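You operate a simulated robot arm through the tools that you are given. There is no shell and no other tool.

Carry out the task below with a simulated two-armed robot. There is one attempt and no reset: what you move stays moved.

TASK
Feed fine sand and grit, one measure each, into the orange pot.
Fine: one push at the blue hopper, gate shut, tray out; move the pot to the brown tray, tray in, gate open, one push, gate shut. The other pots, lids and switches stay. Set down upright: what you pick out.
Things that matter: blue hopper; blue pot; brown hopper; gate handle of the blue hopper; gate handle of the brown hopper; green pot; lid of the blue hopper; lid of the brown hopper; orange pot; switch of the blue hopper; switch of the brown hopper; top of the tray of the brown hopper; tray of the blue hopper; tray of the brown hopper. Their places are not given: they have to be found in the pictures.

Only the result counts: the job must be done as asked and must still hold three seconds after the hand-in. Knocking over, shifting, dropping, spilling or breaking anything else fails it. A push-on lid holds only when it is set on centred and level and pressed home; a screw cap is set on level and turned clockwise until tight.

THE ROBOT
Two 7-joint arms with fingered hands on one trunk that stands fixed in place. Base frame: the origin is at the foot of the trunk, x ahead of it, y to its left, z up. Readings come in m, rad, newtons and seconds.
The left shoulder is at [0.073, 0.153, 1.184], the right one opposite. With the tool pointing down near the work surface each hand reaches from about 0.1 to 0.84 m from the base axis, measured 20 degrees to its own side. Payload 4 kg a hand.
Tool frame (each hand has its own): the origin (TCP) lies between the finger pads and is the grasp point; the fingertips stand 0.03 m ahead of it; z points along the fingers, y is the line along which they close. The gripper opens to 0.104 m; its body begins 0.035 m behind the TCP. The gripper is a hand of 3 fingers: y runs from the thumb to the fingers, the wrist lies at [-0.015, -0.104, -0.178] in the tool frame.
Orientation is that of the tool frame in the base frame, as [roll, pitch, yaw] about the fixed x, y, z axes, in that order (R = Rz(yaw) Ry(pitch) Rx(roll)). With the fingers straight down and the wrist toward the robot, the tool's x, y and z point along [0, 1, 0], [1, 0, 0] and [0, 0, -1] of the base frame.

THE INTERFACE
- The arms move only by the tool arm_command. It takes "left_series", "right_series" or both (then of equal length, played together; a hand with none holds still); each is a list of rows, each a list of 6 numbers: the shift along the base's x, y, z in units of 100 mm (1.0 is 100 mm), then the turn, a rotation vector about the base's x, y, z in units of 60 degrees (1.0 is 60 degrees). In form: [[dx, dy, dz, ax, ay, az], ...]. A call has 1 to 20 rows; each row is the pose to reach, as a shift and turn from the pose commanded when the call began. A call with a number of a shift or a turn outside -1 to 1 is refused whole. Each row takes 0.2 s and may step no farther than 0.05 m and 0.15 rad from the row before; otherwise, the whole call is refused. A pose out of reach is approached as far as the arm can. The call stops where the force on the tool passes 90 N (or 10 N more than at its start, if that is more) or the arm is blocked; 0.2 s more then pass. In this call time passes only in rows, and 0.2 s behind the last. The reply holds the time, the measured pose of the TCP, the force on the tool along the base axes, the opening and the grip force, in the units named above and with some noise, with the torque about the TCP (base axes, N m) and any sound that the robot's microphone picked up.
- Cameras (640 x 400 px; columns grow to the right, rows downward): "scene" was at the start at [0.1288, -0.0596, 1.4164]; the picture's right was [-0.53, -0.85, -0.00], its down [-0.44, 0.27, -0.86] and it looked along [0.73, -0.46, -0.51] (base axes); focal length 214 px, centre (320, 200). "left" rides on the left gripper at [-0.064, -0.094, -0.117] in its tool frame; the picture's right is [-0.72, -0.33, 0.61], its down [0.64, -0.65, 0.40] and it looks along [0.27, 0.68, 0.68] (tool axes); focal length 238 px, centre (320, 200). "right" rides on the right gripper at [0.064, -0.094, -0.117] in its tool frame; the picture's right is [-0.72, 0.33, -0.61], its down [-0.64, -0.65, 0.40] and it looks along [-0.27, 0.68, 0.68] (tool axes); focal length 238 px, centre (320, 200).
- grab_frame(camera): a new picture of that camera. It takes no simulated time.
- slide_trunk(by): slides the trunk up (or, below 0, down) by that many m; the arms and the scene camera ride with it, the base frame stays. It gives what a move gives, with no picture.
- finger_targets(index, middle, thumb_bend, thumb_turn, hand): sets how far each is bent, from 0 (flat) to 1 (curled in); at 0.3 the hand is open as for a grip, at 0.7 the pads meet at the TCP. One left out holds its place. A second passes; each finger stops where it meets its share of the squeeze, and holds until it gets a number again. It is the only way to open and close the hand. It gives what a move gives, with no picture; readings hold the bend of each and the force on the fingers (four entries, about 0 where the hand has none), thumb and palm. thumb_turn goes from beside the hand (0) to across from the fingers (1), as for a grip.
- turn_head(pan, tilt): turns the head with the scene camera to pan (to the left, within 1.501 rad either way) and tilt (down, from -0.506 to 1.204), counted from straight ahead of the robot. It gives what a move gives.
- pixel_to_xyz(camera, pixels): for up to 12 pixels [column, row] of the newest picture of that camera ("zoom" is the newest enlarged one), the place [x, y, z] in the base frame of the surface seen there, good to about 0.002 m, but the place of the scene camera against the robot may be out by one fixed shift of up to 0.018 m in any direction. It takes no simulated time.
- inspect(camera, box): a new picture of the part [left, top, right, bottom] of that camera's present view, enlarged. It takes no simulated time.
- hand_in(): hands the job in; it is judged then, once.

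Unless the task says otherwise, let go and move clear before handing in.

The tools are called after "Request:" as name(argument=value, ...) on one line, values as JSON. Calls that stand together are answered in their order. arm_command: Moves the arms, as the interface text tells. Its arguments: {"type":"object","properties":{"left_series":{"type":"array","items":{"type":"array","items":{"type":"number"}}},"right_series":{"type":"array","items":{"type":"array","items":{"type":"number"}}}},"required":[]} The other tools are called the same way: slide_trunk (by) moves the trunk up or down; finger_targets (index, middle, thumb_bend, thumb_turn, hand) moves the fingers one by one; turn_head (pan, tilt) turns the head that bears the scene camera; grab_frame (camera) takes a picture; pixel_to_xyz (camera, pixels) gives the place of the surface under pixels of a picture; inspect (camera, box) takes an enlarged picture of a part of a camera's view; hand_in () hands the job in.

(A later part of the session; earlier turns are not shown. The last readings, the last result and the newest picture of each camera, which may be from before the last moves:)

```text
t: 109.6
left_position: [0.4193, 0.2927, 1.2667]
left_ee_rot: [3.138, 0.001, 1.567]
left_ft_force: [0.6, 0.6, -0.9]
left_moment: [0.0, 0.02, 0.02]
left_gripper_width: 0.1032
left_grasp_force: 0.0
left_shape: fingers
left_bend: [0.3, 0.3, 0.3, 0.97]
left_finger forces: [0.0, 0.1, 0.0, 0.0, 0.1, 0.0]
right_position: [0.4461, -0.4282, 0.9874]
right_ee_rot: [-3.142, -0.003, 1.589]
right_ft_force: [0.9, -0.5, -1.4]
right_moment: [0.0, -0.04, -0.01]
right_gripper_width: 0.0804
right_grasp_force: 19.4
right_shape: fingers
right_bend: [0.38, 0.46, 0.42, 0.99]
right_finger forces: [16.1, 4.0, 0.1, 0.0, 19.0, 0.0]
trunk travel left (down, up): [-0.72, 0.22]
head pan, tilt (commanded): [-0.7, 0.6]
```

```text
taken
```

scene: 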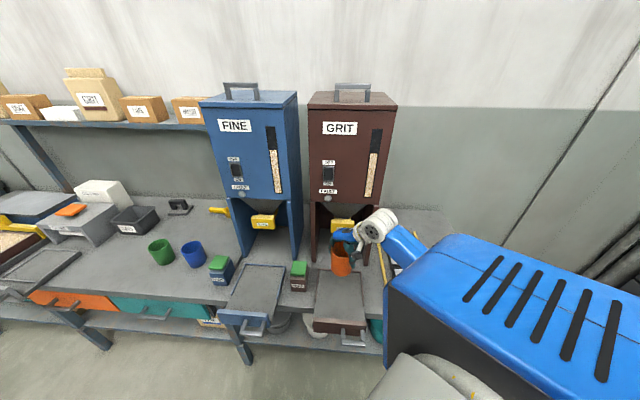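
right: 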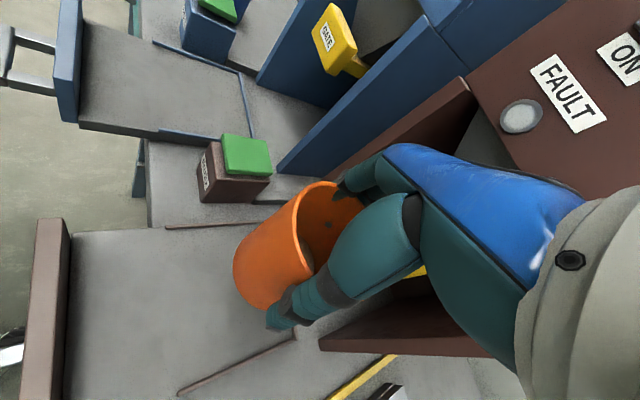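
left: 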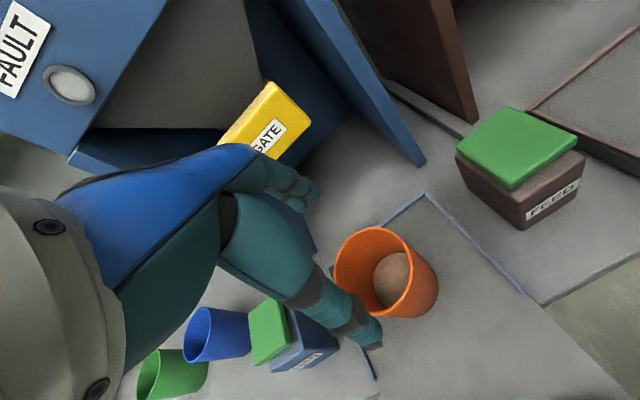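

The pot is above the brown tray at (0.446,-0.428), matching the target spot. I'll lower it most of the way.

Request:
arm_command(right_series=[[-0.01, -0.02, -0.12, 0, 0, 0], [-0.01, -0.02, -0.3, 0, 0, 0], [-0.01, -0.02, -0.5, 0, 0, 0], [-0.01, -0.02, -0.7, 0, 0, 0], [-0.01, -0.02, -0.88, 0, 0, 0], [-0.01, -0.02, -1.0, 0, 0, 0]])

Request:
inspect(camera="scene", box=[270, 200, 430, 360])

Request:
grab_frame(camera="right")

```text
t: 111.0
left_position: [0.4197, 0.2917, 1.2675]
left_ee_rot: [3.141, 0.001, 1.569]
left_ft_force: [-0.5, -0.2, 0.6]
left_moment: [-0.04, -0.01, -0.02]
left_gripper_width: 0.1032
left_grasp_force: 0.2
left_shape: fingers
left_bend: [0.3, 0.3, 0.3, 0.97]
left_finger forces: [0.0, 0.0, 0.0, 0.1, 0.0, 0.0]
right_position: [0.4469, -0.4316, 0.8863]
right_ee_rot: [3.141, -0.001, 1.59]
right_ft_force: [0.5, -0.1, -2.4]
right_moment: [-0.04, 0.0, 0.02]
right_gripper_width: 0.0804
right_grasp_force: 19.1
right_shape: fingers
right_bend: [0.38, 0.46, 0.42, 0.99]
right_finger forces: [16.0, 4.1, 0.0, 0.0, 18.8, 0.0]
trunk travel left (down, up): [-0.72, 0.22]
head pan, tilt (commanded): [-0.7, 0.6]
```

```text
2.50 times, centred on (350, 280) of scene
```

zoom: 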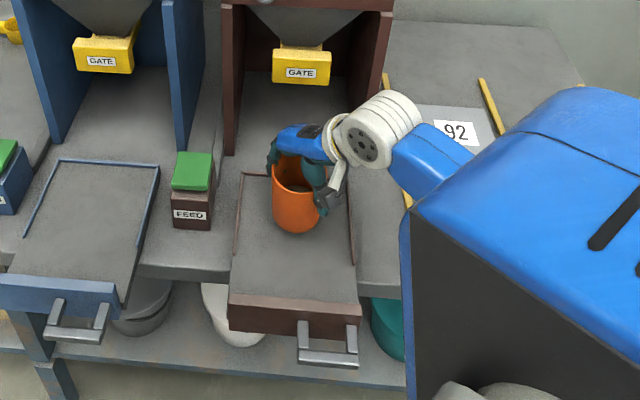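

```text
taken
```

right: 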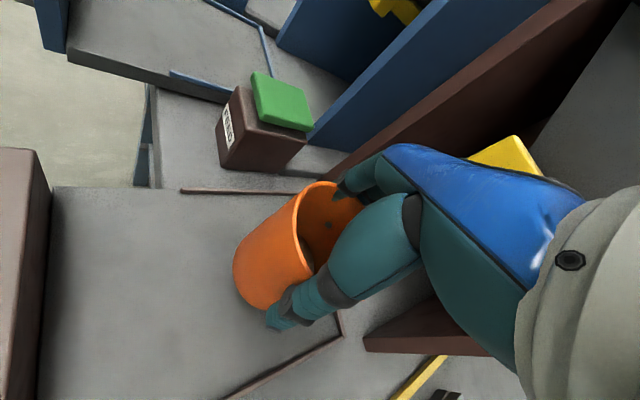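

The pot is centred between the tray rails and ~3 cm above the tray. I'll lower it gently to contact.

Request:
arm_command(right_series=[[0, 0, -0.1, 0, 0, 0], [0, 0, -0.18, 0, 0, 0], [0, 0, -0.24, 0, 0, 0], [0, 0, -0.28, 0, 0, 0], [0, 0, -0.305, 0, 0, 0]])

Request:
inspect(camera="scene", box=[270, 200, 430, 360])

```text
t: 112.2
left_position: [0.4179, 0.2946, 1.2674]
left_ee_rot: [3.138, 0.001, 1.567]
left_ft_force: [0.2, 0.5, 0.1]
left_moment: [-0.03, 0.02, -0.01]
left_gripper_width: 0.1032
left_grasp_force: 0.1
left_shape: fingers
left_bend: [0.3, 0.3, 0.3, 0.97]
left_finger forces: [0.1, 0.0, 0.1, 0.1, 0.0, 0.0]
right_position: [0.4462, -0.4279, 0.8574]
right_ee_rot: [3.14, -0.001, 1.59]
right_ft_force: [-0.2, 0.7, 4.0]
right_moment: [-0.03, -0.18, -0.03]
right_gripper_width: 0.0802
right_grasp_force: 20.5
right_shape: fingers
right_bend: [0.39, 0.46, 0.42, 0.99]
right_finger forces: [16.6, 5.0, 0.1, 0.0, 19.6, 0.0]
trunk travel left (down, up): [-0.72, 0.22]
head pan, tilt (commanded): [-0.7, 0.6]
```

```text
2.50 times, centred on (350, 280) of scene
```

zoom: 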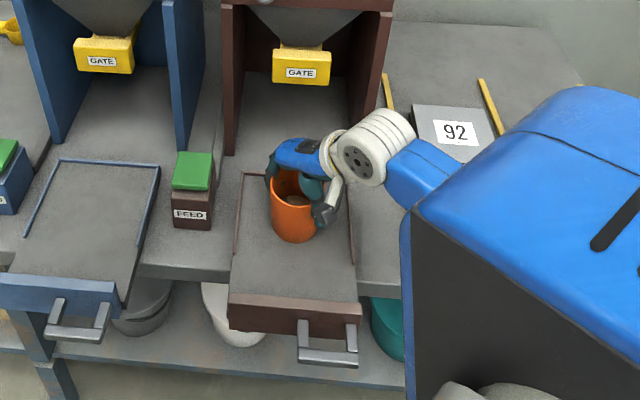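

The pot has touched down (force +4 N, z matching the pick height). I'll release it and lift straight off.

Request:
finger_targets(hand="right", index=0.3, middle=0.3, thumb_bend=0.3, thumb_turn=1.0)

Request:
arm_command(right_series=[[0, 0, 0.08, 0, 0, 0], [0, 0, 0.2, 0, 0, 0], [0, 0, 0.36, 0, 0, 0], [0, 0, 0.55, 0, 0, 0], [0, 0, 0.75, 0, 0, 0], [0, 0, 1.0, 0, 0, 0]])

Request:
grab_frame(camera="right")

Request:
grab_frame(camera="scene")

Request:
inspect(camera="right", box=[180, 180, 380, 380])

Request:
pixel_to_xyz(camera="right", pixels=[[232, 262], [262, 232], [290, 262], [255, 300], [50, 230], [40, 390]])

```text
t: 113.2
left_position: [0.4188, 0.2939, 1.2679]
left_ee_rot: [3.139, 0.002, 1.567]
left_ft_force: [0.1, 0.5, 0.4]
left_moment: [-0.02, -0.03, -0.01]
left_gripper_width: 0.1031
left_grasp_force: 0.0
left_shape: fingers
left_bend: [0.3, 0.3, 0.3, 0.97]
left_finger forces: [0.1, 0.0, 0.0, 0.1, 0.1, 0.0]
right_position: [0.4461, -0.4302, 0.8559]
right_ee_rot: [-3.139, -0.001, 1.589]
right_ft_force: [-0.4, 0.9, 0.2]
right_moment: [0.04, 0.02, 0.03]
right_gripper_width: 0.1028
right_grasp_force: 0.3
right_shape: fingers
right_bend: [0.3, 0.3, 0.3, 0.98]
right_finger forces: [0.3, 0.0, 0.0, 0.0, 0.1, 0.0]
trunk travel left (down, up): [-0.72, 0.22]
head pan, tilt (commanded): [-0.7, 0.6]
```

```text
t: 114.6
left_position: [0.4191, 0.2934, 1.2677]
left_ee_rot: [3.138, -0.001, 1.567]
left_ft_force: [-0.1, 0.2, 0.2]
left_moment: [0.0, 0.03, 0.01]
left_gripper_width: 0.1029
left_grasp_force: 0.1
left_shape: fingers
left_bend: [0.3, 0.3, 0.3, 0.97]
left_finger forces: [0.1, 0.1, 0.1, 0.0, 0.1, 0.0]
right_position: [0.4439, -0.4296, 0.9555]
right_ee_rot: [-3.139, 0.0, 1.589]
right_ft_force: [0.0, 0.1, 0.3]
right_moment: [0.02, -0.01, 0.02]
right_gripper_width: 0.1031
right_grasp_force: 0.0
right_shape: fingers
right_bend: [0.3, 0.3, 0.3, 0.98]
right_finger forces: [0.0, 0.0, 0.1, 0.0, 0.1, 0.1]
trunk travel left (down, up): [-0.72, 0.22]
head pan, tilt (commanded): [-0.7, 0.6]
```

```text
taken
```

right: 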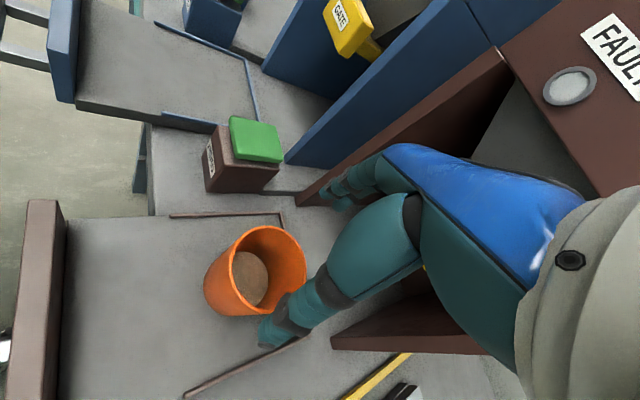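

```text
taken
```

scene: 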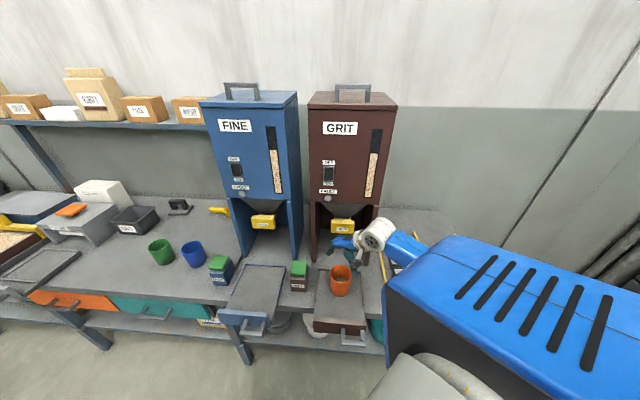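

```text
2.00 times, centred on (280, 280) of right
```

zoom: 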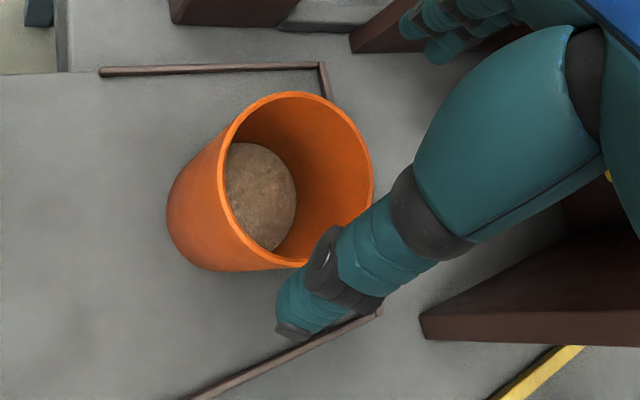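

```text
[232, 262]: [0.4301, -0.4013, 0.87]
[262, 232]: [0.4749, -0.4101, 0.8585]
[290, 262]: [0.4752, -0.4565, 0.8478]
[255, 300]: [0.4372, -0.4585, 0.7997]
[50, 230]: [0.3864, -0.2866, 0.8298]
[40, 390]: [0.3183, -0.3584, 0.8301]
```

The pot stands upright on the brown tray with its sand visible. Next is pushing the brown tray in: I'll raise the hand, back away over the tray front, close the fist and raise the trunk for a comfortable reach.

Request:
arm_command(right_series=[[0, 0, 0.25, 0, 0, 0], [0, 0, 0.5, 0, 0, 0], [-0.05, 0.05, 0.75, 0, 0, 0], [-0.2, 0.2, 1.0, 0, 0, 0], [-0.4, 0.4, 1.0, 0, 0, 0], [-0.6, 0.6, 1.0, 0, 0, 0], [-0.8, 0.8, 1.0, 0, 0, 0]])

Request:
finger_targets(hand="right", index=0.7, middle=0.7, thumb_bend=0.7, thumb_turn=1.0)

Request:
slide_trunk(by=0.1)

Request:
turn_head(pan=-0.7, tilt=0.85)

Request:
grab_frame(camera="scene")

```text
t: 116.2
left_position: [0.4181, 0.2941, 1.2676]
left_ee_rot: [3.137, -0.001, 1.568]
left_ft_force: [-0.8, 0.1, 0.5]
left_moment: [0.01, 0.01, -0.04]
left_gripper_width: 0.1033
left_grasp_force: 0.0
left_shape: fingers
left_bend: [0.3, 0.3, 0.3, 0.97]
left_finger forces: [0.0, 0.0, 0.0, 0.0, 0.0, 0.0]
right_position: [0.3646, -0.3494, 1.0559]
right_ee_rot: [-3.14, -0.002, 1.587]
right_ft_force: [-0.4, -0.1, 0.0]
right_moment: [0.02, -0.03, 0.0]
right_gripper_width: 0.1029
right_grasp_force: 0.2
right_shape: fingers
right_bend: [0.3, 0.3, 0.3, 0.98]
right_finger forces: [0.0, 0.1, 0.0, 0.0, 0.0, 0.0]
trunk travel left (down, up): [-0.72, 0.22]
head pan, tilt (commanded): [-0.7, 0.6]
```

```text
t: 117.2
left_position: [0.4189, 0.2927, 1.2681]
left_ee_rot: [3.14, 0.0, 1.567]
left_ft_force: [-0.6, 0.0, 0.0]
left_moment: [-0.04, 0.0, -0.01]
left_gripper_width: 0.103
left_grasp_force: 0.1
left_shape: fingers
left_bend: [0.3, 0.3, 0.3, 0.97]
left_finger forces: [0.0, 0.1, 0.0, 0.0, 0.1, 0.1]
right_position: [0.366, -0.3499, 1.0547]
right_ee_rot: [-3.14, -0.002, 1.59]
right_ft_force: [-0.4, 0.5, -0.3]
right_moment: [0.03, 0.0, -0.04]
right_gripper_width: 0.0017
right_grasp_force: 0.0
right_shape: fingers
right_bend: [0.7, 0.7, 0.7, 1.0]
right_finger forces: [0.1, 0.0, 0.1, 0.0, 0.0, 0.0]
trunk travel left (down, up): [-0.72, 0.22]
head pan, tilt (commanded): [-0.7, 0.6]
```

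```text
t: 118.5
left_position: [0.4195, 0.2939, 1.3674]
left_ee_rot: [3.14, 0.001, 1.568]
left_ft_force: [0.0, 0.1, -0.2]
left_moment: [-0.02, 0.04, -0.01]
left_gripper_width: 0.1034
left_grasp_force: 0.0
left_shape: fingers
left_bend: [0.3, 0.3, 0.3, 0.97]
left_finger forces: [0.0, 0.0, 0.0, 0.0, 0.1, 0.0]
right_position: [0.3672, -0.3491, 1.1554]
right_ee_rot: [-3.139, -0.002, 1.588]
right_ft_force: [0.2, 0.3, -0.3]
right_moment: [0.02, -0.01, 0.02]
right_gripper_width: 0.0019
right_grasp_force: 0.1
right_shape: fingers
right_bend: [0.7, 0.7, 0.7, 1.0]
right_finger forces: [0.0, 0.1, 0.0, 0.1, 0.1, 0.0]
trunk travel left (down, up): [-0.82, 0.12]
head pan, tilt (commanded): [-0.7, 0.6]
```

```text
t: 119.3
left_position: [0.4205, 0.293, 1.366]
left_ee_rot: [3.141, -0.001, 1.566]
left_ft_force: [0.6, 0.2, 1.0]
left_moment: [-0.03, 0.0, 0.02]
left_gripper_width: 0.1034
left_grasp_force: 0.0
left_shape: fingers
left_bend: [0.3, 0.3, 0.3, 0.97]
left_finger forces: [0.1, 0.0, 0.0, 0.0, 0.0, 0.0]
right_position: [0.3662, -0.35, 1.1557]
right_ee_rot: [-3.139, -0.002, 1.589]
right_ft_force: [0.3, -0.5, -0.3]
right_moment: [-0.01, -0.02, 0.04]
right_gripper_width: 0.0019
right_grasp_force: 0.0
right_shape: fingers
right_bend: [0.7, 0.7, 0.7, 1.0]
right_finger forces: [0.0, 0.0, 0.0, 0.1, 0.0, 0.1]
trunk travel left (down, up): [-0.82, 0.12]
head pan, tilt (commanded): [-0.7, 0.85]
```

```text
taken
```

scene: 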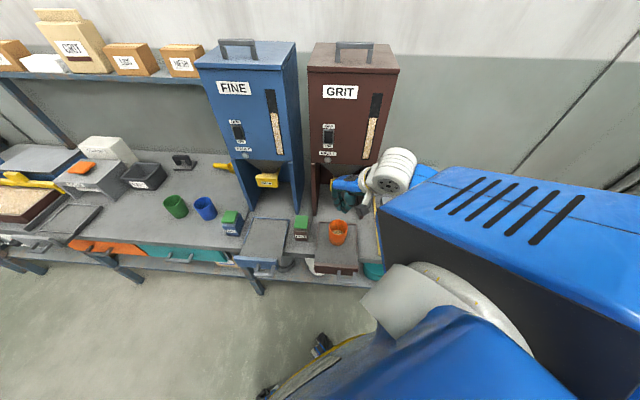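

The view is clear and the arm healthy. I'll move the closed fist back in front of the brown tray's handle, still high.

Request:
arm_command(right_series=[[-0.2, 0.12, -0.1, 0, 0, 0], [-0.4, 0.24, -0.25, 0, 0, 0], [-0.6, 0.36, -0.4, 0, 0, 0], [-0.8, 0.48, -0.55, 0, 0, 0], [-1.0, 0.6, -0.7, 0, 0, 0]])

Request:
arm_command(right_series=[[-0.1, 0.05, -0.2, 0, 0, 0], [-0.2, 0.1, -0.4, 0, 0, 0], [-0.3, 0.15, -0.6, 0, 0, 0], [-0.4, 0.2, -0.8, 0, 0, 0], [-0.41, 0.2, -1.0, 0, 0, 0]])

Request:
grab_frame(camera="scene")

Request:
grab_frame(camera="right")

```text
t: 120.5
left_position: [0.4163, 0.2928, 1.3671]
left_ee_rot: [3.135, -0.001, 1.568]
left_ft_force: [0.0, -0.3, -0.1]
left_moment: [0.0, 0.01, 0.01]
left_gripper_width: 0.1033
left_grasp_force: 0.1
left_shape: fingers
left_bend: [0.3, 0.3, 0.3, 0.97]
left_finger forces: [0.0, 0.1, 0.0, 0.0, 0.0, 0.1]
right_position: [0.2875, -0.3156, 1.0407]
right_ee_rot: [3.141, -0.005, 1.591]
right_ft_force: [0.4, -0.3, 0.2]
right_moment: [-0.01, -0.01, 0.01]
right_gripper_width: 0.0014
right_grasp_force: 0.2
right_shape: fingers
right_bend: [0.7, 0.7, 0.7, 1.0]
right_finger forces: [0.0, 0.0, 0.0, 0.0, 0.1, 0.1]
right hand out of reach, approached as far as the arm can: row 1, 2, 3, 4, 5
trunk travel left (down, up): [-0.82, 0.12]
head pan, tilt (commanded): [-0.7, 0.85]
```

```text
t: 121.7
left_position: [0.4199, 0.2948, 1.3671]
left_ee_rot: [3.14, -0.002, 1.567]
left_ft_force: [0.3, -0.1, 0.1]
left_moment: [0.01, 0.0, -0.02]
left_gripper_width: 0.103
left_grasp_force: 0.1
left_shape: fingers
left_bend: [0.3, 0.3, 0.3, 0.97]
left_finger forces: [0.0, 0.0, 0.0, 0.0, 0.1, 0.0]
right_position: [0.2491, -0.2996, 0.9402]
right_ee_rot: [-3.14, -0.003, 1.59]
right_ft_force: [0.6, 0.5, -0.6]
right_moment: [-0.01, -0.01, 0.02]
right_gripper_width: 0.0014
right_grasp_force: 0.0
right_shape: fingers
right_bend: [0.7, 0.7, 0.7, 1.0]
right_finger forces: [0.1, 0.0, 0.1, 0.0, 0.1, 0.0]
trunk travel left (down, up): [-0.82, 0.12]
head pan, tilt (commanded): [-0.7, 0.85]
```

```text
taken
```

scene: 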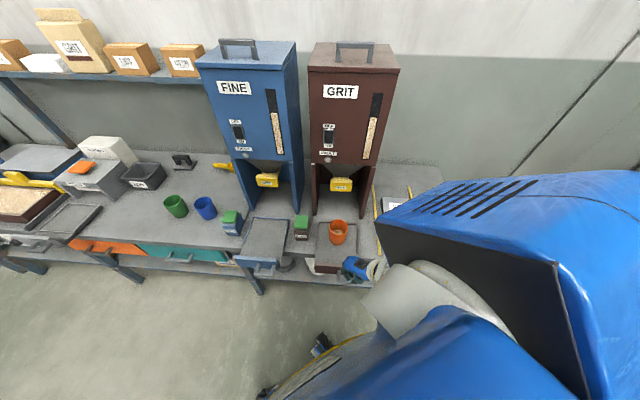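

```text
taken
```

right: 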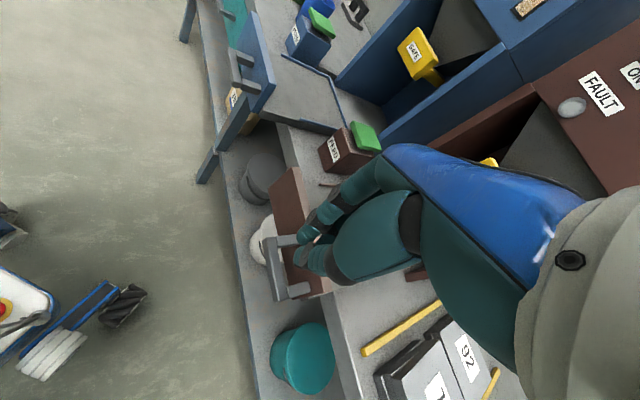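

The fist is at (0.249,-0.300,0.940), close to the near-body limit, so pushing the plate itself just left of the handle is better. I'll shift to in front of the plate at u≈0.048, still above it.

Request:
arm_command(right_series=[[0.1, 0.15, 0, 0, 0, 0], [0.3, 0.3, 0, 0, 0, 0], [0.55, 0.4, 0, 0, 0, 0], [0.8, 0.4, 0, 0, 0, 0]])

Request:
grab_frame(camera="right")

Request:
inspect(camera="scene", box=[270, 190, 410, 310])

```text
t: 122.7
left_position: [0.4217, 0.2944, 1.3658]
left_ee_rot: [3.139, -0.001, 1.566]
left_ft_force: [1.4, -0.5, 0.6]
left_moment: [0.01, -0.04, 0.0]
left_gripper_width: 0.1034
left_grasp_force: 0.0
left_shape: fingers
left_bend: [0.3, 0.3, 0.3, 0.97]
left_finger forces: [0.0, 0.0, 0.1, 0.1, 0.0, 0.1]
right_position: [0.3275, -0.2567, 0.9418]
right_ee_rot: [-3.139, -0.001, 1.591]
right_ft_force: [0.5, -0.1, -0.2]
right_moment: [0.05, -0.01, -0.02]
right_gripper_width: 0.0011
right_grasp_force: 0.0
right_shape: fingers
right_bend: [0.7, 0.7, 0.7, 1.0]
right_finger forces: [0.0, 0.0, 0.0, 0.0, 0.0, 0.1]
trunk travel left (down, up): [-0.82, 0.12]
head pan, tilt (commanded): [-0.7, 0.85]
```

```text
taken
```

right: 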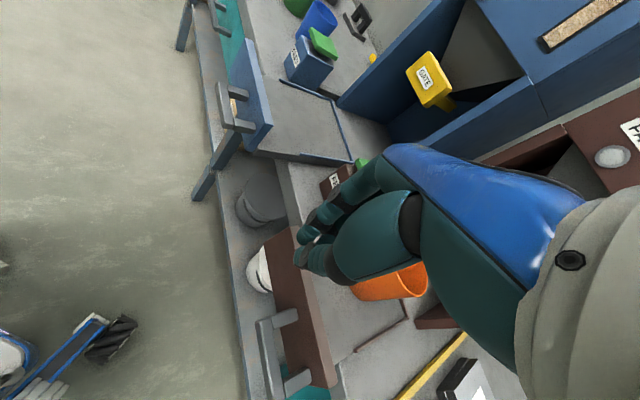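

```text
3.33 times, centred on (340, 250) of scene
```

zoom: 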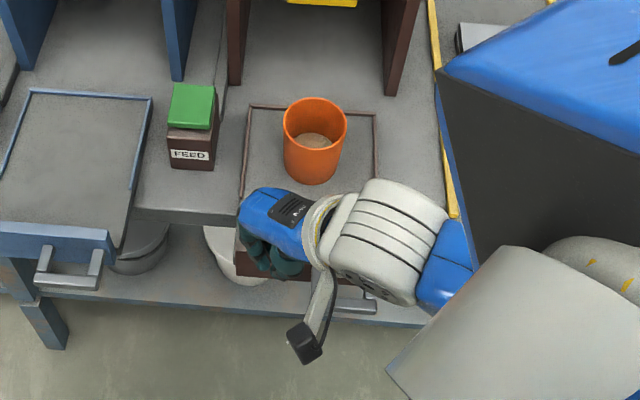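

The fist hovers just in front of the plate's left part. I'll measure the plate top and fingertips with the right camera before lowering.

Request:
pixel_to_xyz(camera="right", pixels=[[285, 260], [300, 320], [320, 370], [275, 240], [302, 255], [305, 235], [330, 265], [268, 340], [285, 318], [265, 250]])

Request:
inspect(camera="right", box=[220, 190, 400, 400])

```text
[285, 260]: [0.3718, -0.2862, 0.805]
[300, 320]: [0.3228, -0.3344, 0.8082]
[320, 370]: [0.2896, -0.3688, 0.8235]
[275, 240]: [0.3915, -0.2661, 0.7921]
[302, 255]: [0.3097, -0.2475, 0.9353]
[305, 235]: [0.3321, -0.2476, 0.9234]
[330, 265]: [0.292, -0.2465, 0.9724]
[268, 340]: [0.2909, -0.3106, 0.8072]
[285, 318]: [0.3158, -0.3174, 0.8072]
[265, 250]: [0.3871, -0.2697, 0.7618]
```

```text
1.90 times, centred on (310, 295) of right
```

zoom: 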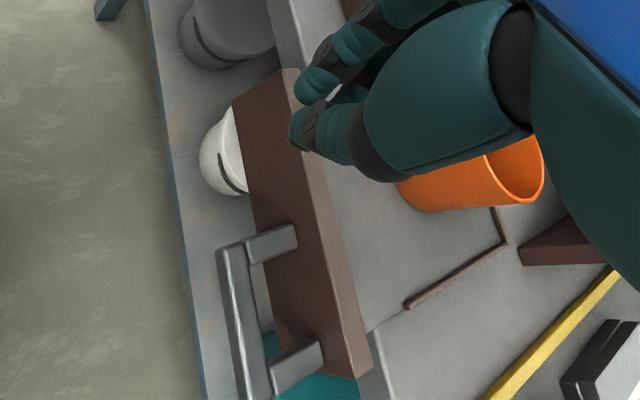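

The plate's front face is at n=-0.465 and the fist at n≈-0.41, clear in front of it. I'll lower the fist to plate height.

Request:
arm_command(right_series=[[0, 0, -0.2, 0, 0, 0], [0, 0, -0.4, 0, 0, 0], [0, 0, -0.6, 0, 0, 0], [0, 0, -0.8, 0, 0, 0], [0, 0, -1.0, 0, 0, 0]])

Request:
arm_command(right_series=[[0, 0, -0.12, 0, 0, 0], [0, 0, -0.24, 0, 0, 0]])

Request:
inspect(camera="right", box=[220, 190, 400, 400])

Request:
inspect(camera="scene", box=[270, 190, 410, 310])

```text
t: 123.9
left_position: [0.4189, 0.2956, 1.3676]
left_ee_rot: [3.14, 0.0, 1.567]
left_ft_force: [-0.2, 0.1, -0.3]
left_moment: [-0.01, 0.0, -0.02]
left_gripper_width: 0.1031
left_grasp_force: 0.1
left_shape: fingers
left_bend: [0.3, 0.3, 0.3, 0.97]
left_finger forces: [0.0, 0.0, 0.1, 0.0, 0.1, 0.0]
right_position: [0.3269, -0.2579, 0.8424]
right_ee_rot: [-3.139, -0.001, 1.591]
right_ft_force: [-0.1, 0.3, 0.5]
right_moment: [0.01, -0.02, 0.01]
right_gripper_width: 0.0013
right_grasp_force: 0.1
right_shape: fingers
right_bend: [0.7, 0.7, 0.7, 1.0]
right_finger forces: [0.0, 0.1, 0.0, 0.1, 0.1, 0.0]
trunk travel left (down, up): [-0.82, 0.12]
head pan, tilt (commanded): [-0.7, 0.85]
```

```text
t: 124.5
left_position: [0.4195, 0.2934, 1.3658]
left_ee_rot: [3.141, 0.0, 1.568]
left_ft_force: [-0.8, 1.1, 0.2]
left_moment: [-0.02, 0.02, 0.01]
left_gripper_width: 0.1031
left_grasp_force: 0.1
left_shape: fingers
left_bend: [0.3, 0.3, 0.3, 0.97]
left_finger forces: [0.0, 0.1, 0.0, 0.0, 0.0, 0.0]
right_position: [0.328, -0.2573, 0.8167]
right_ee_rot: [-3.14, -0.003, 1.591]
right_ft_force: [0.4, -0.4, 0.2]
right_moment: [0.0, 0.03, 0.03]
right_gripper_width: 0.0011
right_grasp_force: 0.0
right_shape: fingers
right_bend: [0.7, 0.7, 0.7, 1.0]
right_finger forces: [0.0, 0.0, 0.0, 0.1, 0.0, 0.0]
trunk travel left (down, up): [-0.82, 0.12]
head pan, tilt (commanded): [-0.7, 0.85]
```

```text
1.90 times, centred on (310, 295) of right
```

zoom: 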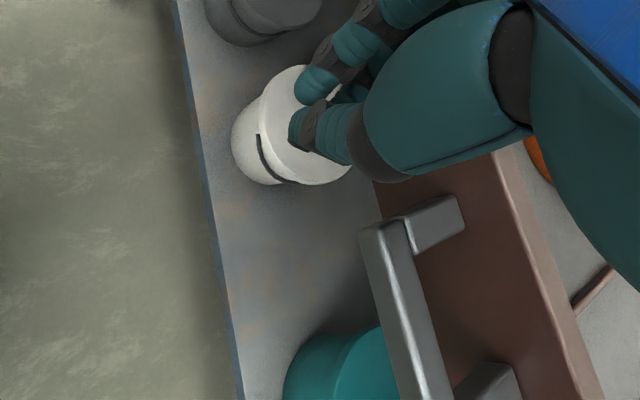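

```text
3.33 times, centred on (340, 250) of scene
```

zoom: 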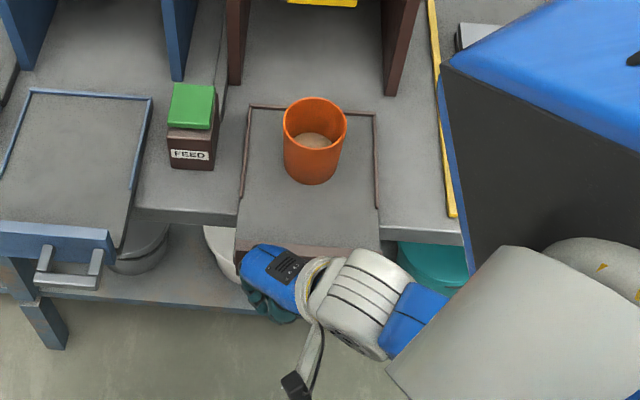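

The fist is in front of the plate with no contact. I'll start pushing slowly along (0.707,-0.707).

Request:
arm_command(right_series=[[0.06, -0.06, 0, 0, 0, 0], [0.11, -0.11, 0, 0, 0, 0], [0.16, -0.16, 0, 0, 0, 0], [0.21, -0.21, 0, 0, 0, 0], [0.26, -0.26, 0, 0, 0, 0], [0.31, -0.31, 0, 0, 0, 0]])

Request:
inspect(camera="scene", box=[270, 190, 410, 310])

Request:
inspect(camera="right", box=[220, 190, 400, 400])

```text
t: 125.9
left_position: [0.4199, 0.2951, 1.3671]
left_ee_rot: [3.141, 0.001, 1.566]
left_ft_force: [-0.9, -0.7, 0.9]
left_moment: [0.03, -0.02, 0.0]
left_gripper_width: 0.1033
left_grasp_force: 0.1
left_shape: fingers
left_bend: [0.3, 0.3, 0.3, 0.97]
left_finger forces: [0.0, 0.1, 0.0, 0.0, 0.0, 0.0]
right_position: [0.3604, -0.2893, 0.8184]
right_ee_rot: [-3.14, -0.001, 1.59]
right_ft_force: [-0.5, 1.3, 0.3]
right_moment: [-0.03, -0.04, 0.04]
right_gripper_width: 0.0011
right_grasp_force: 0.8
right_shape: fingers
right_bend: [0.7, 0.7, 0.7, 1.0]
right_finger forces: [0.0, 1.5, 0.1, 0.0, 0.0, 0.1]
trunk travel left (down, up): [-0.82, 0.12]
head pan, tilt (commanded): [-0.7, 0.85]
```

```text
3.33 times, centred on (340, 250) of scene
```

zoom: 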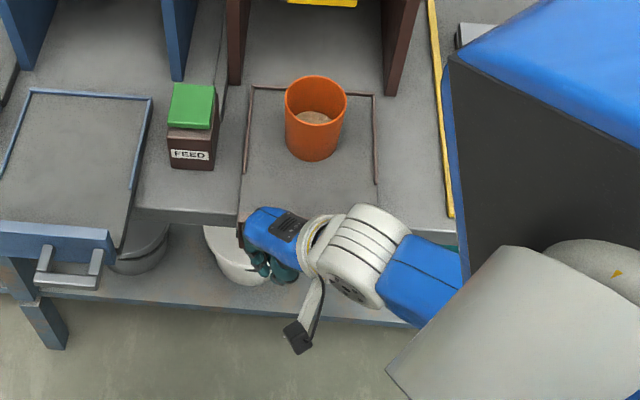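

```text
1.90 times, centred on (310, 295) of right
```

zoom: 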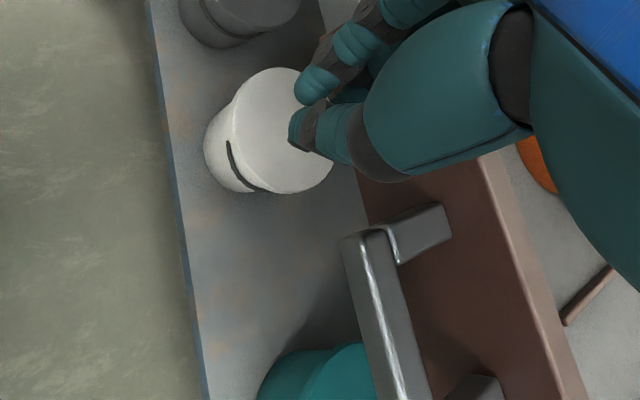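

The tray and pot are sliding in with ~1.5 N. I'll continue pushing steadily.

Request:
arm_command(right_series=[[0.05, -0.05, 0, 0, 0, 0], [0.11, -0.11, 0, 0, 0, 0], [0.17, -0.17, 0, 0, 0, 0], [0.24, -0.24, 0, 0, 0, 0], [0.31, -0.31, 0, 0, 0, 0], [0.38, -0.38, 0, 0, 0, 0], [0.45, -0.45, 0, 0, 0, 0], [0.52, -0.52, 0, 0, 0, 0], [0.58, -0.58, 0, 0, 0, 0], [0.64, -0.64, 0, 0, 0, 0], [0.68, -0.68, 0, 0, 0, 0]])

Request:
grab_frame(camera="scene")

Request:
inspect(camera="scene", box=[270, 170, 410, 290])

Request:
grab_frame(camera="right")

```text
t: 128.3
left_position: [0.4193, 0.2933, 1.3677]
left_ee_rot: [3.139, 0.0, 1.569]
left_ft_force: [-0.6, 0.2, 0.6]
left_moment: [-0.02, -0.03, 0.03]
left_gripper_width: 0.1033
left_grasp_force: 0.1
left_shape: fingers
left_bend: [0.3, 0.3, 0.3, 0.97]
left_finger forces: [0.1, 0.0, 0.0, 0.0, 0.1, 0.1]
right_position: [0.4281, -0.3552, 0.8186]
right_ee_rot: [-3.14, 0.0, 1.59]
right_ft_force: [-1.3, 0.8, -0.2]
right_moment: [-0.04, -0.04, 0.08]
right_gripper_width: 0.0012
right_grasp_force: 0.6
right_shape: fingers
right_bend: [0.7, 0.7, 0.7, 1.0]
right_finger forces: [0.0, 1.1, 0.0, 0.0, 0.1, 0.1]
trunk travel left (down, up): [-0.82, 0.12]
head pan, tilt (commanded): [-0.7, 0.85]
```

```text
taken
```

scene: 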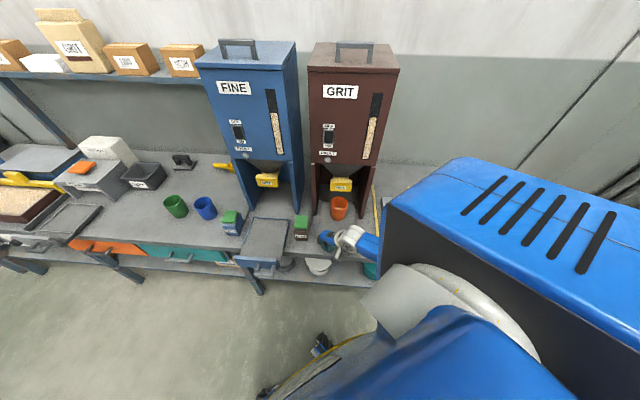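

```text
3.33 times, centred on (340, 230) of scene
```

zoom: 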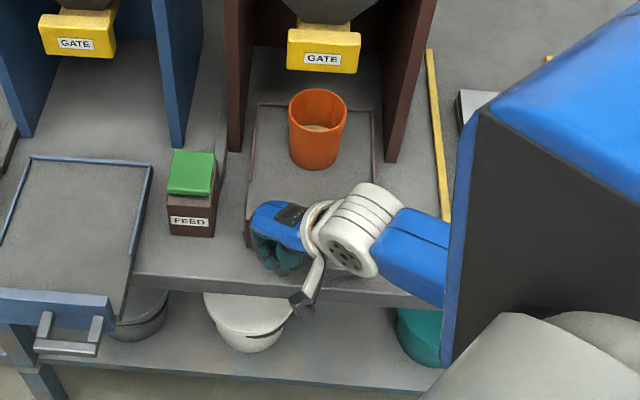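

```text
taken
```

right: 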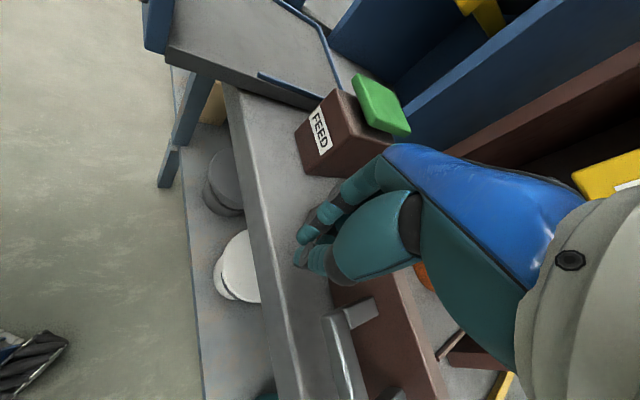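

The tray is about half way with the pot steady. I'll keep pushing another ~8 cm, then approach the end stop in small steps.

Request:
arm_command(right_series=[[0.05, -0.05, 0, 0, 0, 0], [0.11, -0.11, 0, 0, 0, 0], [0.17, -0.17, 0, 0, 0, 0], [0.24, -0.24, 0, 0, 0, 0], [0.31, -0.31, 0, 0, 0, 0], [0.38, -0.38, 0, 0, 0, 0], [0.45, -0.45, 0, 0, 0, 0], [0.51, -0.51, 0, 0, 0, 0], [0.56, -0.56, 0, 0, 0, 0]])

Request:
inspect(camera="scene", box=[260, 160, 400, 280])

Request:
grab_frame(camera="right")

```text
t: 130.3
left_position: [0.4205, 0.2942, 1.3672]
left_ee_rot: [3.141, -0.001, 1.567]
left_ft_force: [0.0, 0.9, -0.9]
left_moment: [-0.03, 0.02, -0.01]
left_gripper_width: 0.1031
left_grasp_force: 0.0
left_shape: fingers
left_bend: [0.3, 0.3, 0.3, 0.97]
left_finger forces: [0.1, 0.0, 0.0, 0.1, 0.0, 0.1]
right_position: [0.4846, -0.4113, 0.818]
right_ee_rot: [-3.141, 0.0, 1.589]
right_ft_force: [0.2, 2.0, 0.4]
right_moment: [0.02, -0.04, 0.04]
right_gripper_width: 0.0013
right_grasp_force: 0.2
right_shape: fingers
right_bend: [0.7, 0.7, 0.7, 1.0]
right_finger forces: [0.0, 1.5, 0.0, 0.0, 0.0, 0.1]
trunk travel left (down, up): [-0.82, 0.12]
head pan, tilt (commanded): [-0.7, 0.85]
```

```text
3.33 times, centred on (330, 220) of scene
```

zoom: 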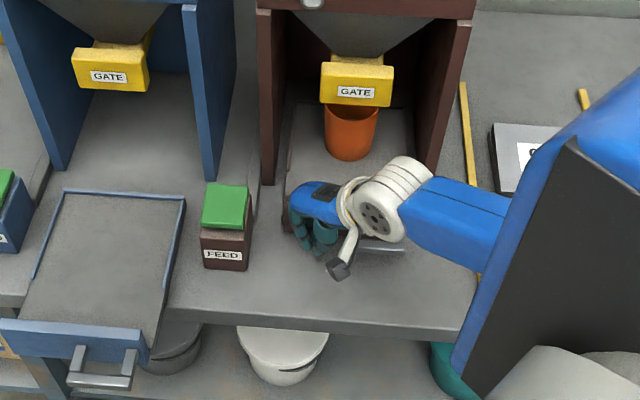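

```text
taken
```

right: 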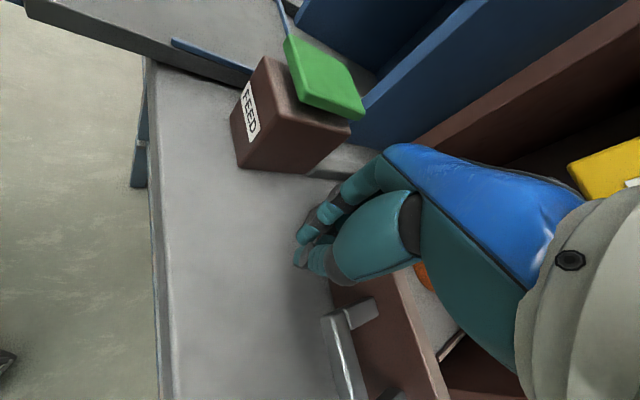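

The pot is nearly under the gate with ~2 cm left. I'll push in small steps until the tray stops.

Request:
arm_command(right_series=[[0.03, -0.03, 0, 0, 0, 0], [0.06, -0.06, 0, 0, 0, 0], [0.09, -0.09, 0, 0, 0, 0], [0.12, -0.12, 0, 0, 0, 0], [0.14, -0.14, 0, 0, 0, 0]])

Request:
inspect(camera="scene", box=[260, 160, 400, 280])

Request:
pixel_to_xyz(camera="zoom", pixels=[[385, 240], [400, 235], [375, 250], [355, 150], [350, 160], [340, 240]])

```text
t: 131.5
left_position: [0.4174, 0.2996, 1.366]
left_ee_rot: [3.138, 0.007, 1.568]
left_ft_force: [0.1, -0.5, 0.1]
left_moment: [-0.03, 0.01, 0.02]
left_gripper_width: 0.1033
left_grasp_force: 0.1
left_shape: fingers
left_bend: [0.3, 0.3, 0.3, 0.97]
left_finger forces: [0.0, 0.0, 0.1, 0.1, 0.1, 0.0]
right_position: [0.4945, -0.4209, 0.8182]
right_ee_rot: [-3.139, -0.001, 1.59]
right_ft_force: [-14.3, 17.8, -2.7]
right_moment: [-0.14, -0.06, 0.47]
right_gripper_width: 0.0014
right_grasp_force: 10.9
right_shape: fingers
right_bend: [0.7, 0.7, 0.7, 1.0]
right_finger forces: [0.0, 22.1, 0.1, 0.1, 0.0, 0.1]
trunk travel left (down, up): [-0.82, 0.12]
head pan, tilt (commanded): [-0.7, 0.85]
```

```text
3.33 times, centred on (330, 220) of scene
```

zoom: 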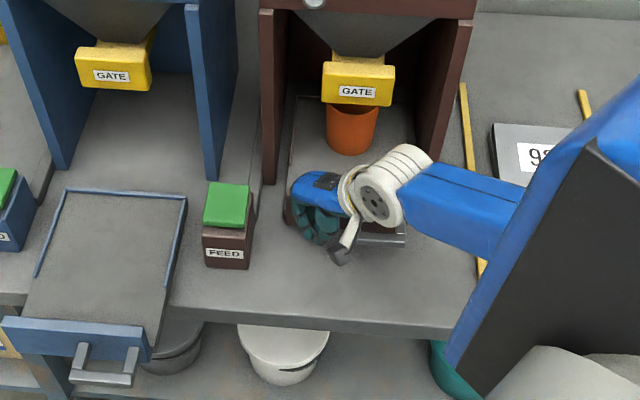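

```text
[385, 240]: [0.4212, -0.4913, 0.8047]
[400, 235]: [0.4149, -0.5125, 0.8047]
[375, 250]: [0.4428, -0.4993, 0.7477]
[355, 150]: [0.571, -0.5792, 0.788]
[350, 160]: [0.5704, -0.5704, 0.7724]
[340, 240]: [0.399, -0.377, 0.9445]
```

Force rose to 22 N and the bar sits at n≈-0.65, so the brown tray is fully in with the pot under the spout. I'll back off, rise clear and look at the pot and gate.

Request:
arm_command(right_series=[[-0.06, 0.06, 0, 0, 0, 0], [-0.2, 0.2, 0.02, 0, 0, 0], [-0.4, 0.4, 0.1, 0, 0, 0], [-0.55, 0.55, 0.3, 0, 0, 0], [-0.6, 0.6, 0.55, 0, 0, 0], [-0.6, 0.6, 0.8, 0, 0, 0], [-0.6, 0.6, 1.0, 0, 0, 0]])

Request:
arm_command(right_series=[[0, 0, 0.25, 0, 0, 0], [0, 0, 0.5, 0, 0, 0], [0, 0, 0.75, 0, 0, 0], [0, 0, 1.0, 0, 0, 0]])

Request:
grab_frame(camera="right")

Request:
inspect(camera="scene", box=[270, 150, 410, 280])

```text
t: 133.1
left_position: [0.4185, 0.2915, 1.3678]
left_ee_rot: [3.137, -0.003, 1.567]
left_ft_force: [0.8, 0.1, 0.6]
left_moment: [0.01, -0.02, 0.0]
left_gripper_width: 0.1031
left_grasp_force: 0.0
left_shape: fingers
left_bend: [0.3, 0.3, 0.3, 0.97]
left_finger forces: [0.0, 0.0, 0.0, 0.0, 0.0, 0.0]
right_position: [0.4365, -0.3692, 0.9167]
right_ee_rot: [3.142, -0.005, 1.588]
right_ft_force: [-0.3, -1.0, 0.2]
right_moment: [0.01, 0.02, -0.03]
right_gripper_width: 0.0017
right_grasp_force: 0.0
right_shape: fingers
right_bend: [0.7, 0.7, 0.7, 1.0]
right_finger forces: [0.0, 0.1, 0.1, 0.1, 0.1, 0.1]
trunk travel left (down, up): [-0.82, 0.12]
head pan, tilt (commanded): [-0.7, 0.85]
```

```text
t: 134.1
left_position: [0.4175, 0.2943, 1.3673]
left_ee_rot: [3.141, -0.001, 1.568]
left_ft_force: [-0.5, 0.6, -0.2]
left_moment: [-0.01, 0.02, -0.01]
left_gripper_width: 0.1032
left_grasp_force: 0.1
left_shape: fingers
left_bend: [0.3, 0.3, 0.3, 0.97]
left_finger forces: [0.0, 0.0, 0.0, 0.1, 0.0, 0.0]
right_position: [0.4366, -0.3675, 1.0178]
right_ee_rot: [-3.14, -0.001, 1.59]
right_ft_force: [-0.1, 0.0, 0.0]
right_moment: [0.0, -0.01, 0.0]
right_gripper_width: 0.0016
right_grasp_force: 0.0
right_shape: fingers
right_bend: [0.7, 0.7, 0.7, 1.0]
right_finger forces: [0.0, 0.1, 0.0, 0.0, 0.1, 0.0]
trunk travel left (down, up): [-0.82, 0.12]
head pan, tilt (commanded): [-0.7, 0.85]
```

```text
taken
```

right: 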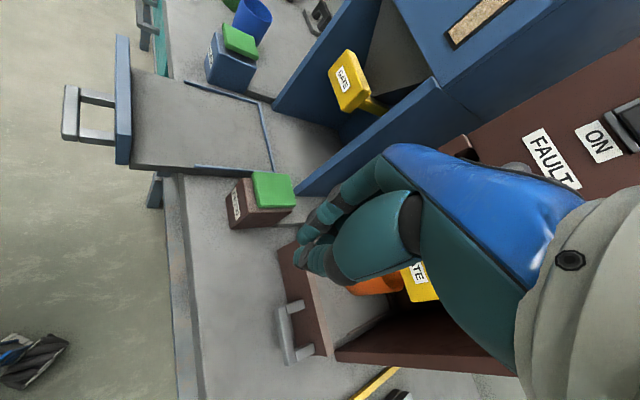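

```text
3.08 times, centred on (340, 215) of scene
```

zoom: 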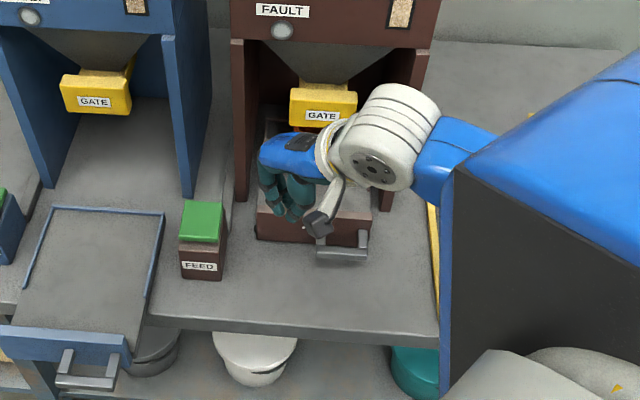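

The brown tray is in, with the gate and pot behind my hand. I'll raise the hand, bring the trunk down a bit, and begin reorienting (tilt, then yaw) to face the brown gate, keeping the elbow outward.

Request:
arm_command(right_series=[[0, 0, 0.25, 0, 0, 0], [0, 0, 0.5, 0, 0, 0], [-0.05, 0.05, 0.75, 0, 0, 0], [-0.1, 0.1, 1.0, 0, 0, 0]])

Request:
slide_trunk(by=-0.1)

Request:
arm_command(right_series=[[0, 0, 0.05, 0.002, -0.11, 0], [0, 0, 0.1, 0.004, -0.22, 0], [0, 0, 0.15, 0.006, -0.33, 0], [0, 0, 0.2, 0.008, -0.43, 0]])

Request:
arm_command(right_series=[[0, 0, 0, 0, 0, -0.13], [0, 0, 0, 0, 0, -0.26], [0, 0, 0, 0, 0, -0.39], [0, 0, 0, 0, 0, -0.525]])

Request:
grab_frame(camera="scene")

```text
t: 135.1
left_position: [0.4185, 0.2944, 1.3679]
left_ee_rot: [3.139, 0.001, 1.567]
left_ft_force: [0.9, -0.7, -0.5]
left_moment: [-0.01, 0.01, 0.01]
left_gripper_width: 0.1034
left_grasp_force: 0.1
left_shape: fingers
left_bend: [0.3, 0.3, 0.3, 0.97]
left_finger forces: [0.0, 0.0, 0.0, 0.1, 0.1, 0.1]
right_position: [0.4266, -0.3553, 1.1207]
right_ee_rot: [-3.141, -0.002, 1.59]
right_ft_force: [-1.1, -0.8, -0.8]
right_moment: [0.03, -0.03, -0.02]
right_gripper_width: 0.0016
right_grasp_force: 0.2
right_shape: fingers
right_bend: [0.7, 0.7, 0.7, 1.0]
right_finger forces: [0.0, 0.1, 0.0, 0.0, 0.0, 0.1]
trunk travel left (down, up): [-0.82, 0.12]
head pan, tilt (commanded): [-0.7, 0.85]
```

```text
t: 136.4
left_position: [0.4201, 0.294, 1.267]
left_ee_rot: [3.139, 0.0, 1.568]
left_ft_force: [-0.5, -0.3, 0.7]
left_moment: [-0.01, 0.03, 0.01]
left_gripper_width: 0.1031
left_grasp_force: 0.1
left_shape: fingers
left_bend: [0.3, 0.3, 0.3, 0.97]
left_finger forces: [0.1, 0.0, 0.0, 0.0, 0.1, 0.1]
right_position: [0.4268, -0.3558, 1.0192]
right_ee_rot: [3.141, -0.003, 1.591]
right_ft_force: [0.2, -0.2, 0.0]
right_moment: [0.02, -0.02, -0.01]
right_gripper_width: 0.0017
right_grasp_force: 0.1
right_shape: fingers
right_bend: [0.7, 0.7, 0.7, 1.0]
right_finger forces: [0.0, 0.1, 0.0, 0.0, 0.0, 0.0]
trunk travel left (down, up): [-0.72, 0.22]
head pan, tilt (commanded): [-0.7, 0.85]
```

```text
t: 137.4
left_position: [0.4186, 0.2943, 1.2679]
left_ee_rot: [3.138, -0.001, 1.566]
left_ft_force: [0.2, -0.5, 0.2]
left_moment: [-0.01, -0.03, 0.01]
left_gripper_width: 0.1029
left_grasp_force: 0.1
left_shape: fingers
left_bend: [0.3, 0.3, 0.3, 0.97]
left_finger forces: [0.0, 0.0, 0.0, 0.0, 0.1, 0.1]
right_position: [0.4252, -0.3551, 1.0411]
right_ee_rot: [2.689, -0.001, 1.59]
right_ft_force: [-0.4, 0.1, -0.4]
right_moment: [-0.03, 0.01, -0.04]
right_gripper_width: 0.0014
right_grasp_force: 0.1
right_shape: fingers
right_bend: [0.7, 0.7, 0.7, 1.0]
right_finger forces: [0.0, 0.0, 0.1, 0.0, 0.0, 0.0]
trunk travel left (down, up): [-0.72, 0.22]
head pan, tilt (commanded): [-0.7, 0.85]
```

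```text
t: 138.4
left_position: [0.4195, 0.2961, 1.2669]
left_ee_rot: [3.14, 0.0, 1.568]
left_ft_force: [0.1, -0.2, -0.5]
left_moment: [-0.02, 0.01, -0.02]
left_gripper_width: 0.1034
left_grasp_force: 0.1
left_shape: fingers
left_bend: [0.3, 0.3, 0.3, 0.97]
left_finger forces: [0.0, 0.1, 0.1, 0.1, 0.1, 0.0]
right_position: [0.4269, -0.3537, 1.0399]
right_ee_rot: [2.692, 0.0, 1.038]
right_ft_force: [-0.2, -0.3, 0.0]
right_moment: [0.02, 0.04, -0.02]
right_gripper_width: 0.0014
right_grasp_force: 0.1
right_shape: fingers
right_bend: [0.7, 0.7, 0.7, 1.0]
right_finger forces: [0.0, 0.1, 0.0, 0.1, 0.0, 0.0]
trunk travel left (down, up): [-0.72, 0.22]
head pan, tilt (commanded): [-0.7, 0.85]
```

```text
taken
```

scene: 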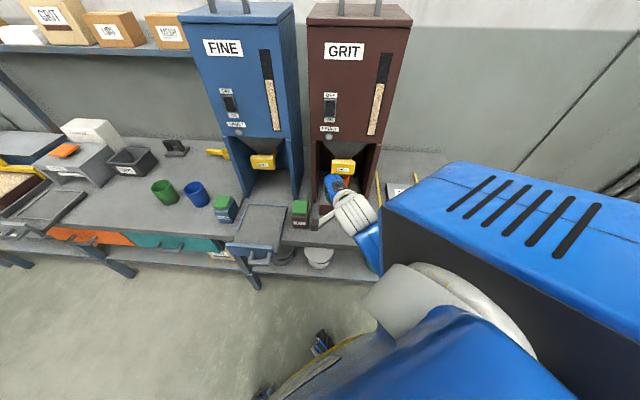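

The reorientation is proceeding with the elbow staying outside. I'll add the rest of the tilt, then the last bit of yaw.

Request:
arm_command(right_series=[[0, 0, 0, -0.06, -0.103, 0], [0, 0, 0, -0.12, -0.206, 0], [0, 0, 0, -0.18, -0.309, 0], [0, 0, 0, -0.2425, -0.411, 0]])

Request:
arm_command(right_series=[[0, 0, 0, 0, 0, -0.12], [0, 0, 0, 0, 0, -0.243]])

Request:
finger_targets(hand="right", index=0.33, middle=0.33, thumb_bend=0.3, thumb_turn=1.0)

Request:
grab_frame(camera="right")

Request:
grab_frame(camera="scene")

```text
t: 139.4
left_position: [0.418, 0.2972, 1.2657]
left_ee_rot: [3.138, 0.002, 1.568]
left_ft_force: [0.4, -0.3, 0.0]
left_moment: [-0.01, 0.0, 0.01]
left_gripper_width: 0.1031
left_grasp_force: 0.0
left_shape: fingers
left_bend: [0.3, 0.3, 0.3, 0.97]
left_finger forces: [0.0, 0.0, 0.0, 0.1, 0.1, 0.0]
right_position: [0.4293, -0.3568, 1.0446]
right_ee_rot: [2.169, 0.062, 1.074]
right_ft_force: [-0.1, -0.2, 0.1]
right_moment: [-0.03, -0.02, 0.01]
right_gripper_width: 0.0012
right_grasp_force: 0.0
right_shape: fingers
right_bend: [0.7, 0.7, 0.7, 1.0]
right_finger forces: [0.1, 0.1, 0.1, 0.1, 0.0, 0.1]
trunk travel left (down, up): [-0.72, 0.22]
head pan, tilt (commanded): [-0.7, 0.85]
```

```text
t: 139.8
left_position: [0.4189, 0.294, 1.2668]
left_ee_rot: [3.139, -0.001, 1.567]
left_ft_force: [0.6, -0.3, 0.3]
left_moment: [-0.01, -0.02, 0.02]
left_gripper_width: 0.1033
left_grasp_force: 0.1
left_shape: fingers
left_bend: [0.3, 0.3, 0.3, 0.97]
left_finger forces: [0.1, 0.1, 0.0, 0.0, 0.0, 0.0]
right_position: [0.4305, -0.3679, 1.0509]
right_ee_rot: [2.115, 0.187, 1.031]
right_ft_force: [0.2, -0.3, -0.6]
right_moment: [-0.03, -0.01, 0.0]
right_gripper_width: 0.0015
right_grasp_force: 0.1
right_shape: fingers
right_bend: [0.7, 0.7, 0.7, 1.0]
right_finger forces: [0.0, 0.0, 0.0, 0.0, 0.0, 0.1]
trunk travel left (down, up): [-0.72, 0.22]
head pan, tilt (commanded): [-0.7, 0.85]
stopped in row 2 (right hand): the arm was blocked; the commanded pose is now the measured one
```

```text
t: 140.8
left_position: [0.4193, 0.2936, 1.2674]
left_ee_rot: [3.137, -0.001, 1.567]
left_ft_force: [0.2, -0.3, 0.0]
left_moment: [0.01, -0.04, 0.01]
left_gripper_width: 0.1032
left_grasp_force: 0.1
left_shape: fingers
left_bend: [0.3, 0.3, 0.3, 0.97]
left_finger forces: [0.0, 0.1, 0.1, 0.0, 0.1, 0.1]
right_position: [0.4306, -0.3683, 1.0508]
right_ee_rot: [2.117, 0.187, 1.034]
right_ft_force: [0.0, -0.2, -0.4]
right_moment: [-0.02, 0.04, 0.0]
right_gripper_width: 0.099
right_grasp_force: 0.0
right_shape: fingers
right_bend: [0.33, 0.33, 0.3, 0.98]
right_finger forces: [0.0, 0.1, 0.0, 0.0, 0.0, 0.1]
trunk travel left (down, up): [-0.72, 0.22]
head pan, tilt (commanded): [-0.7, 0.85]
```

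```text
taken
```

right: 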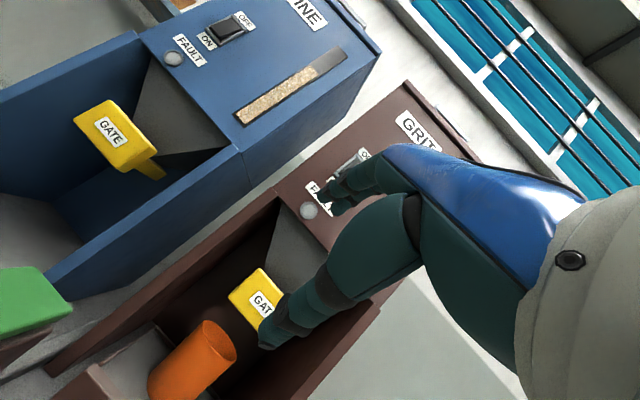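

```text
taken
```

scene: 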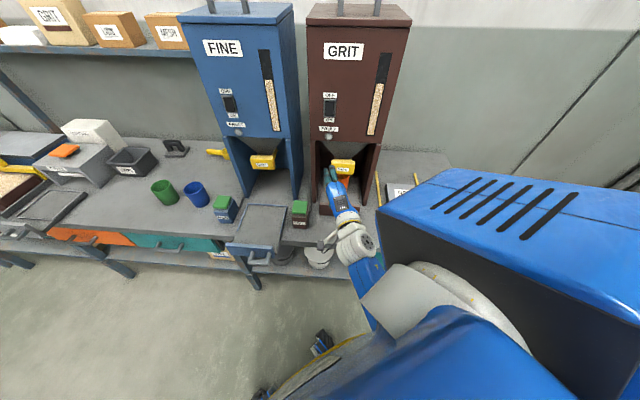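

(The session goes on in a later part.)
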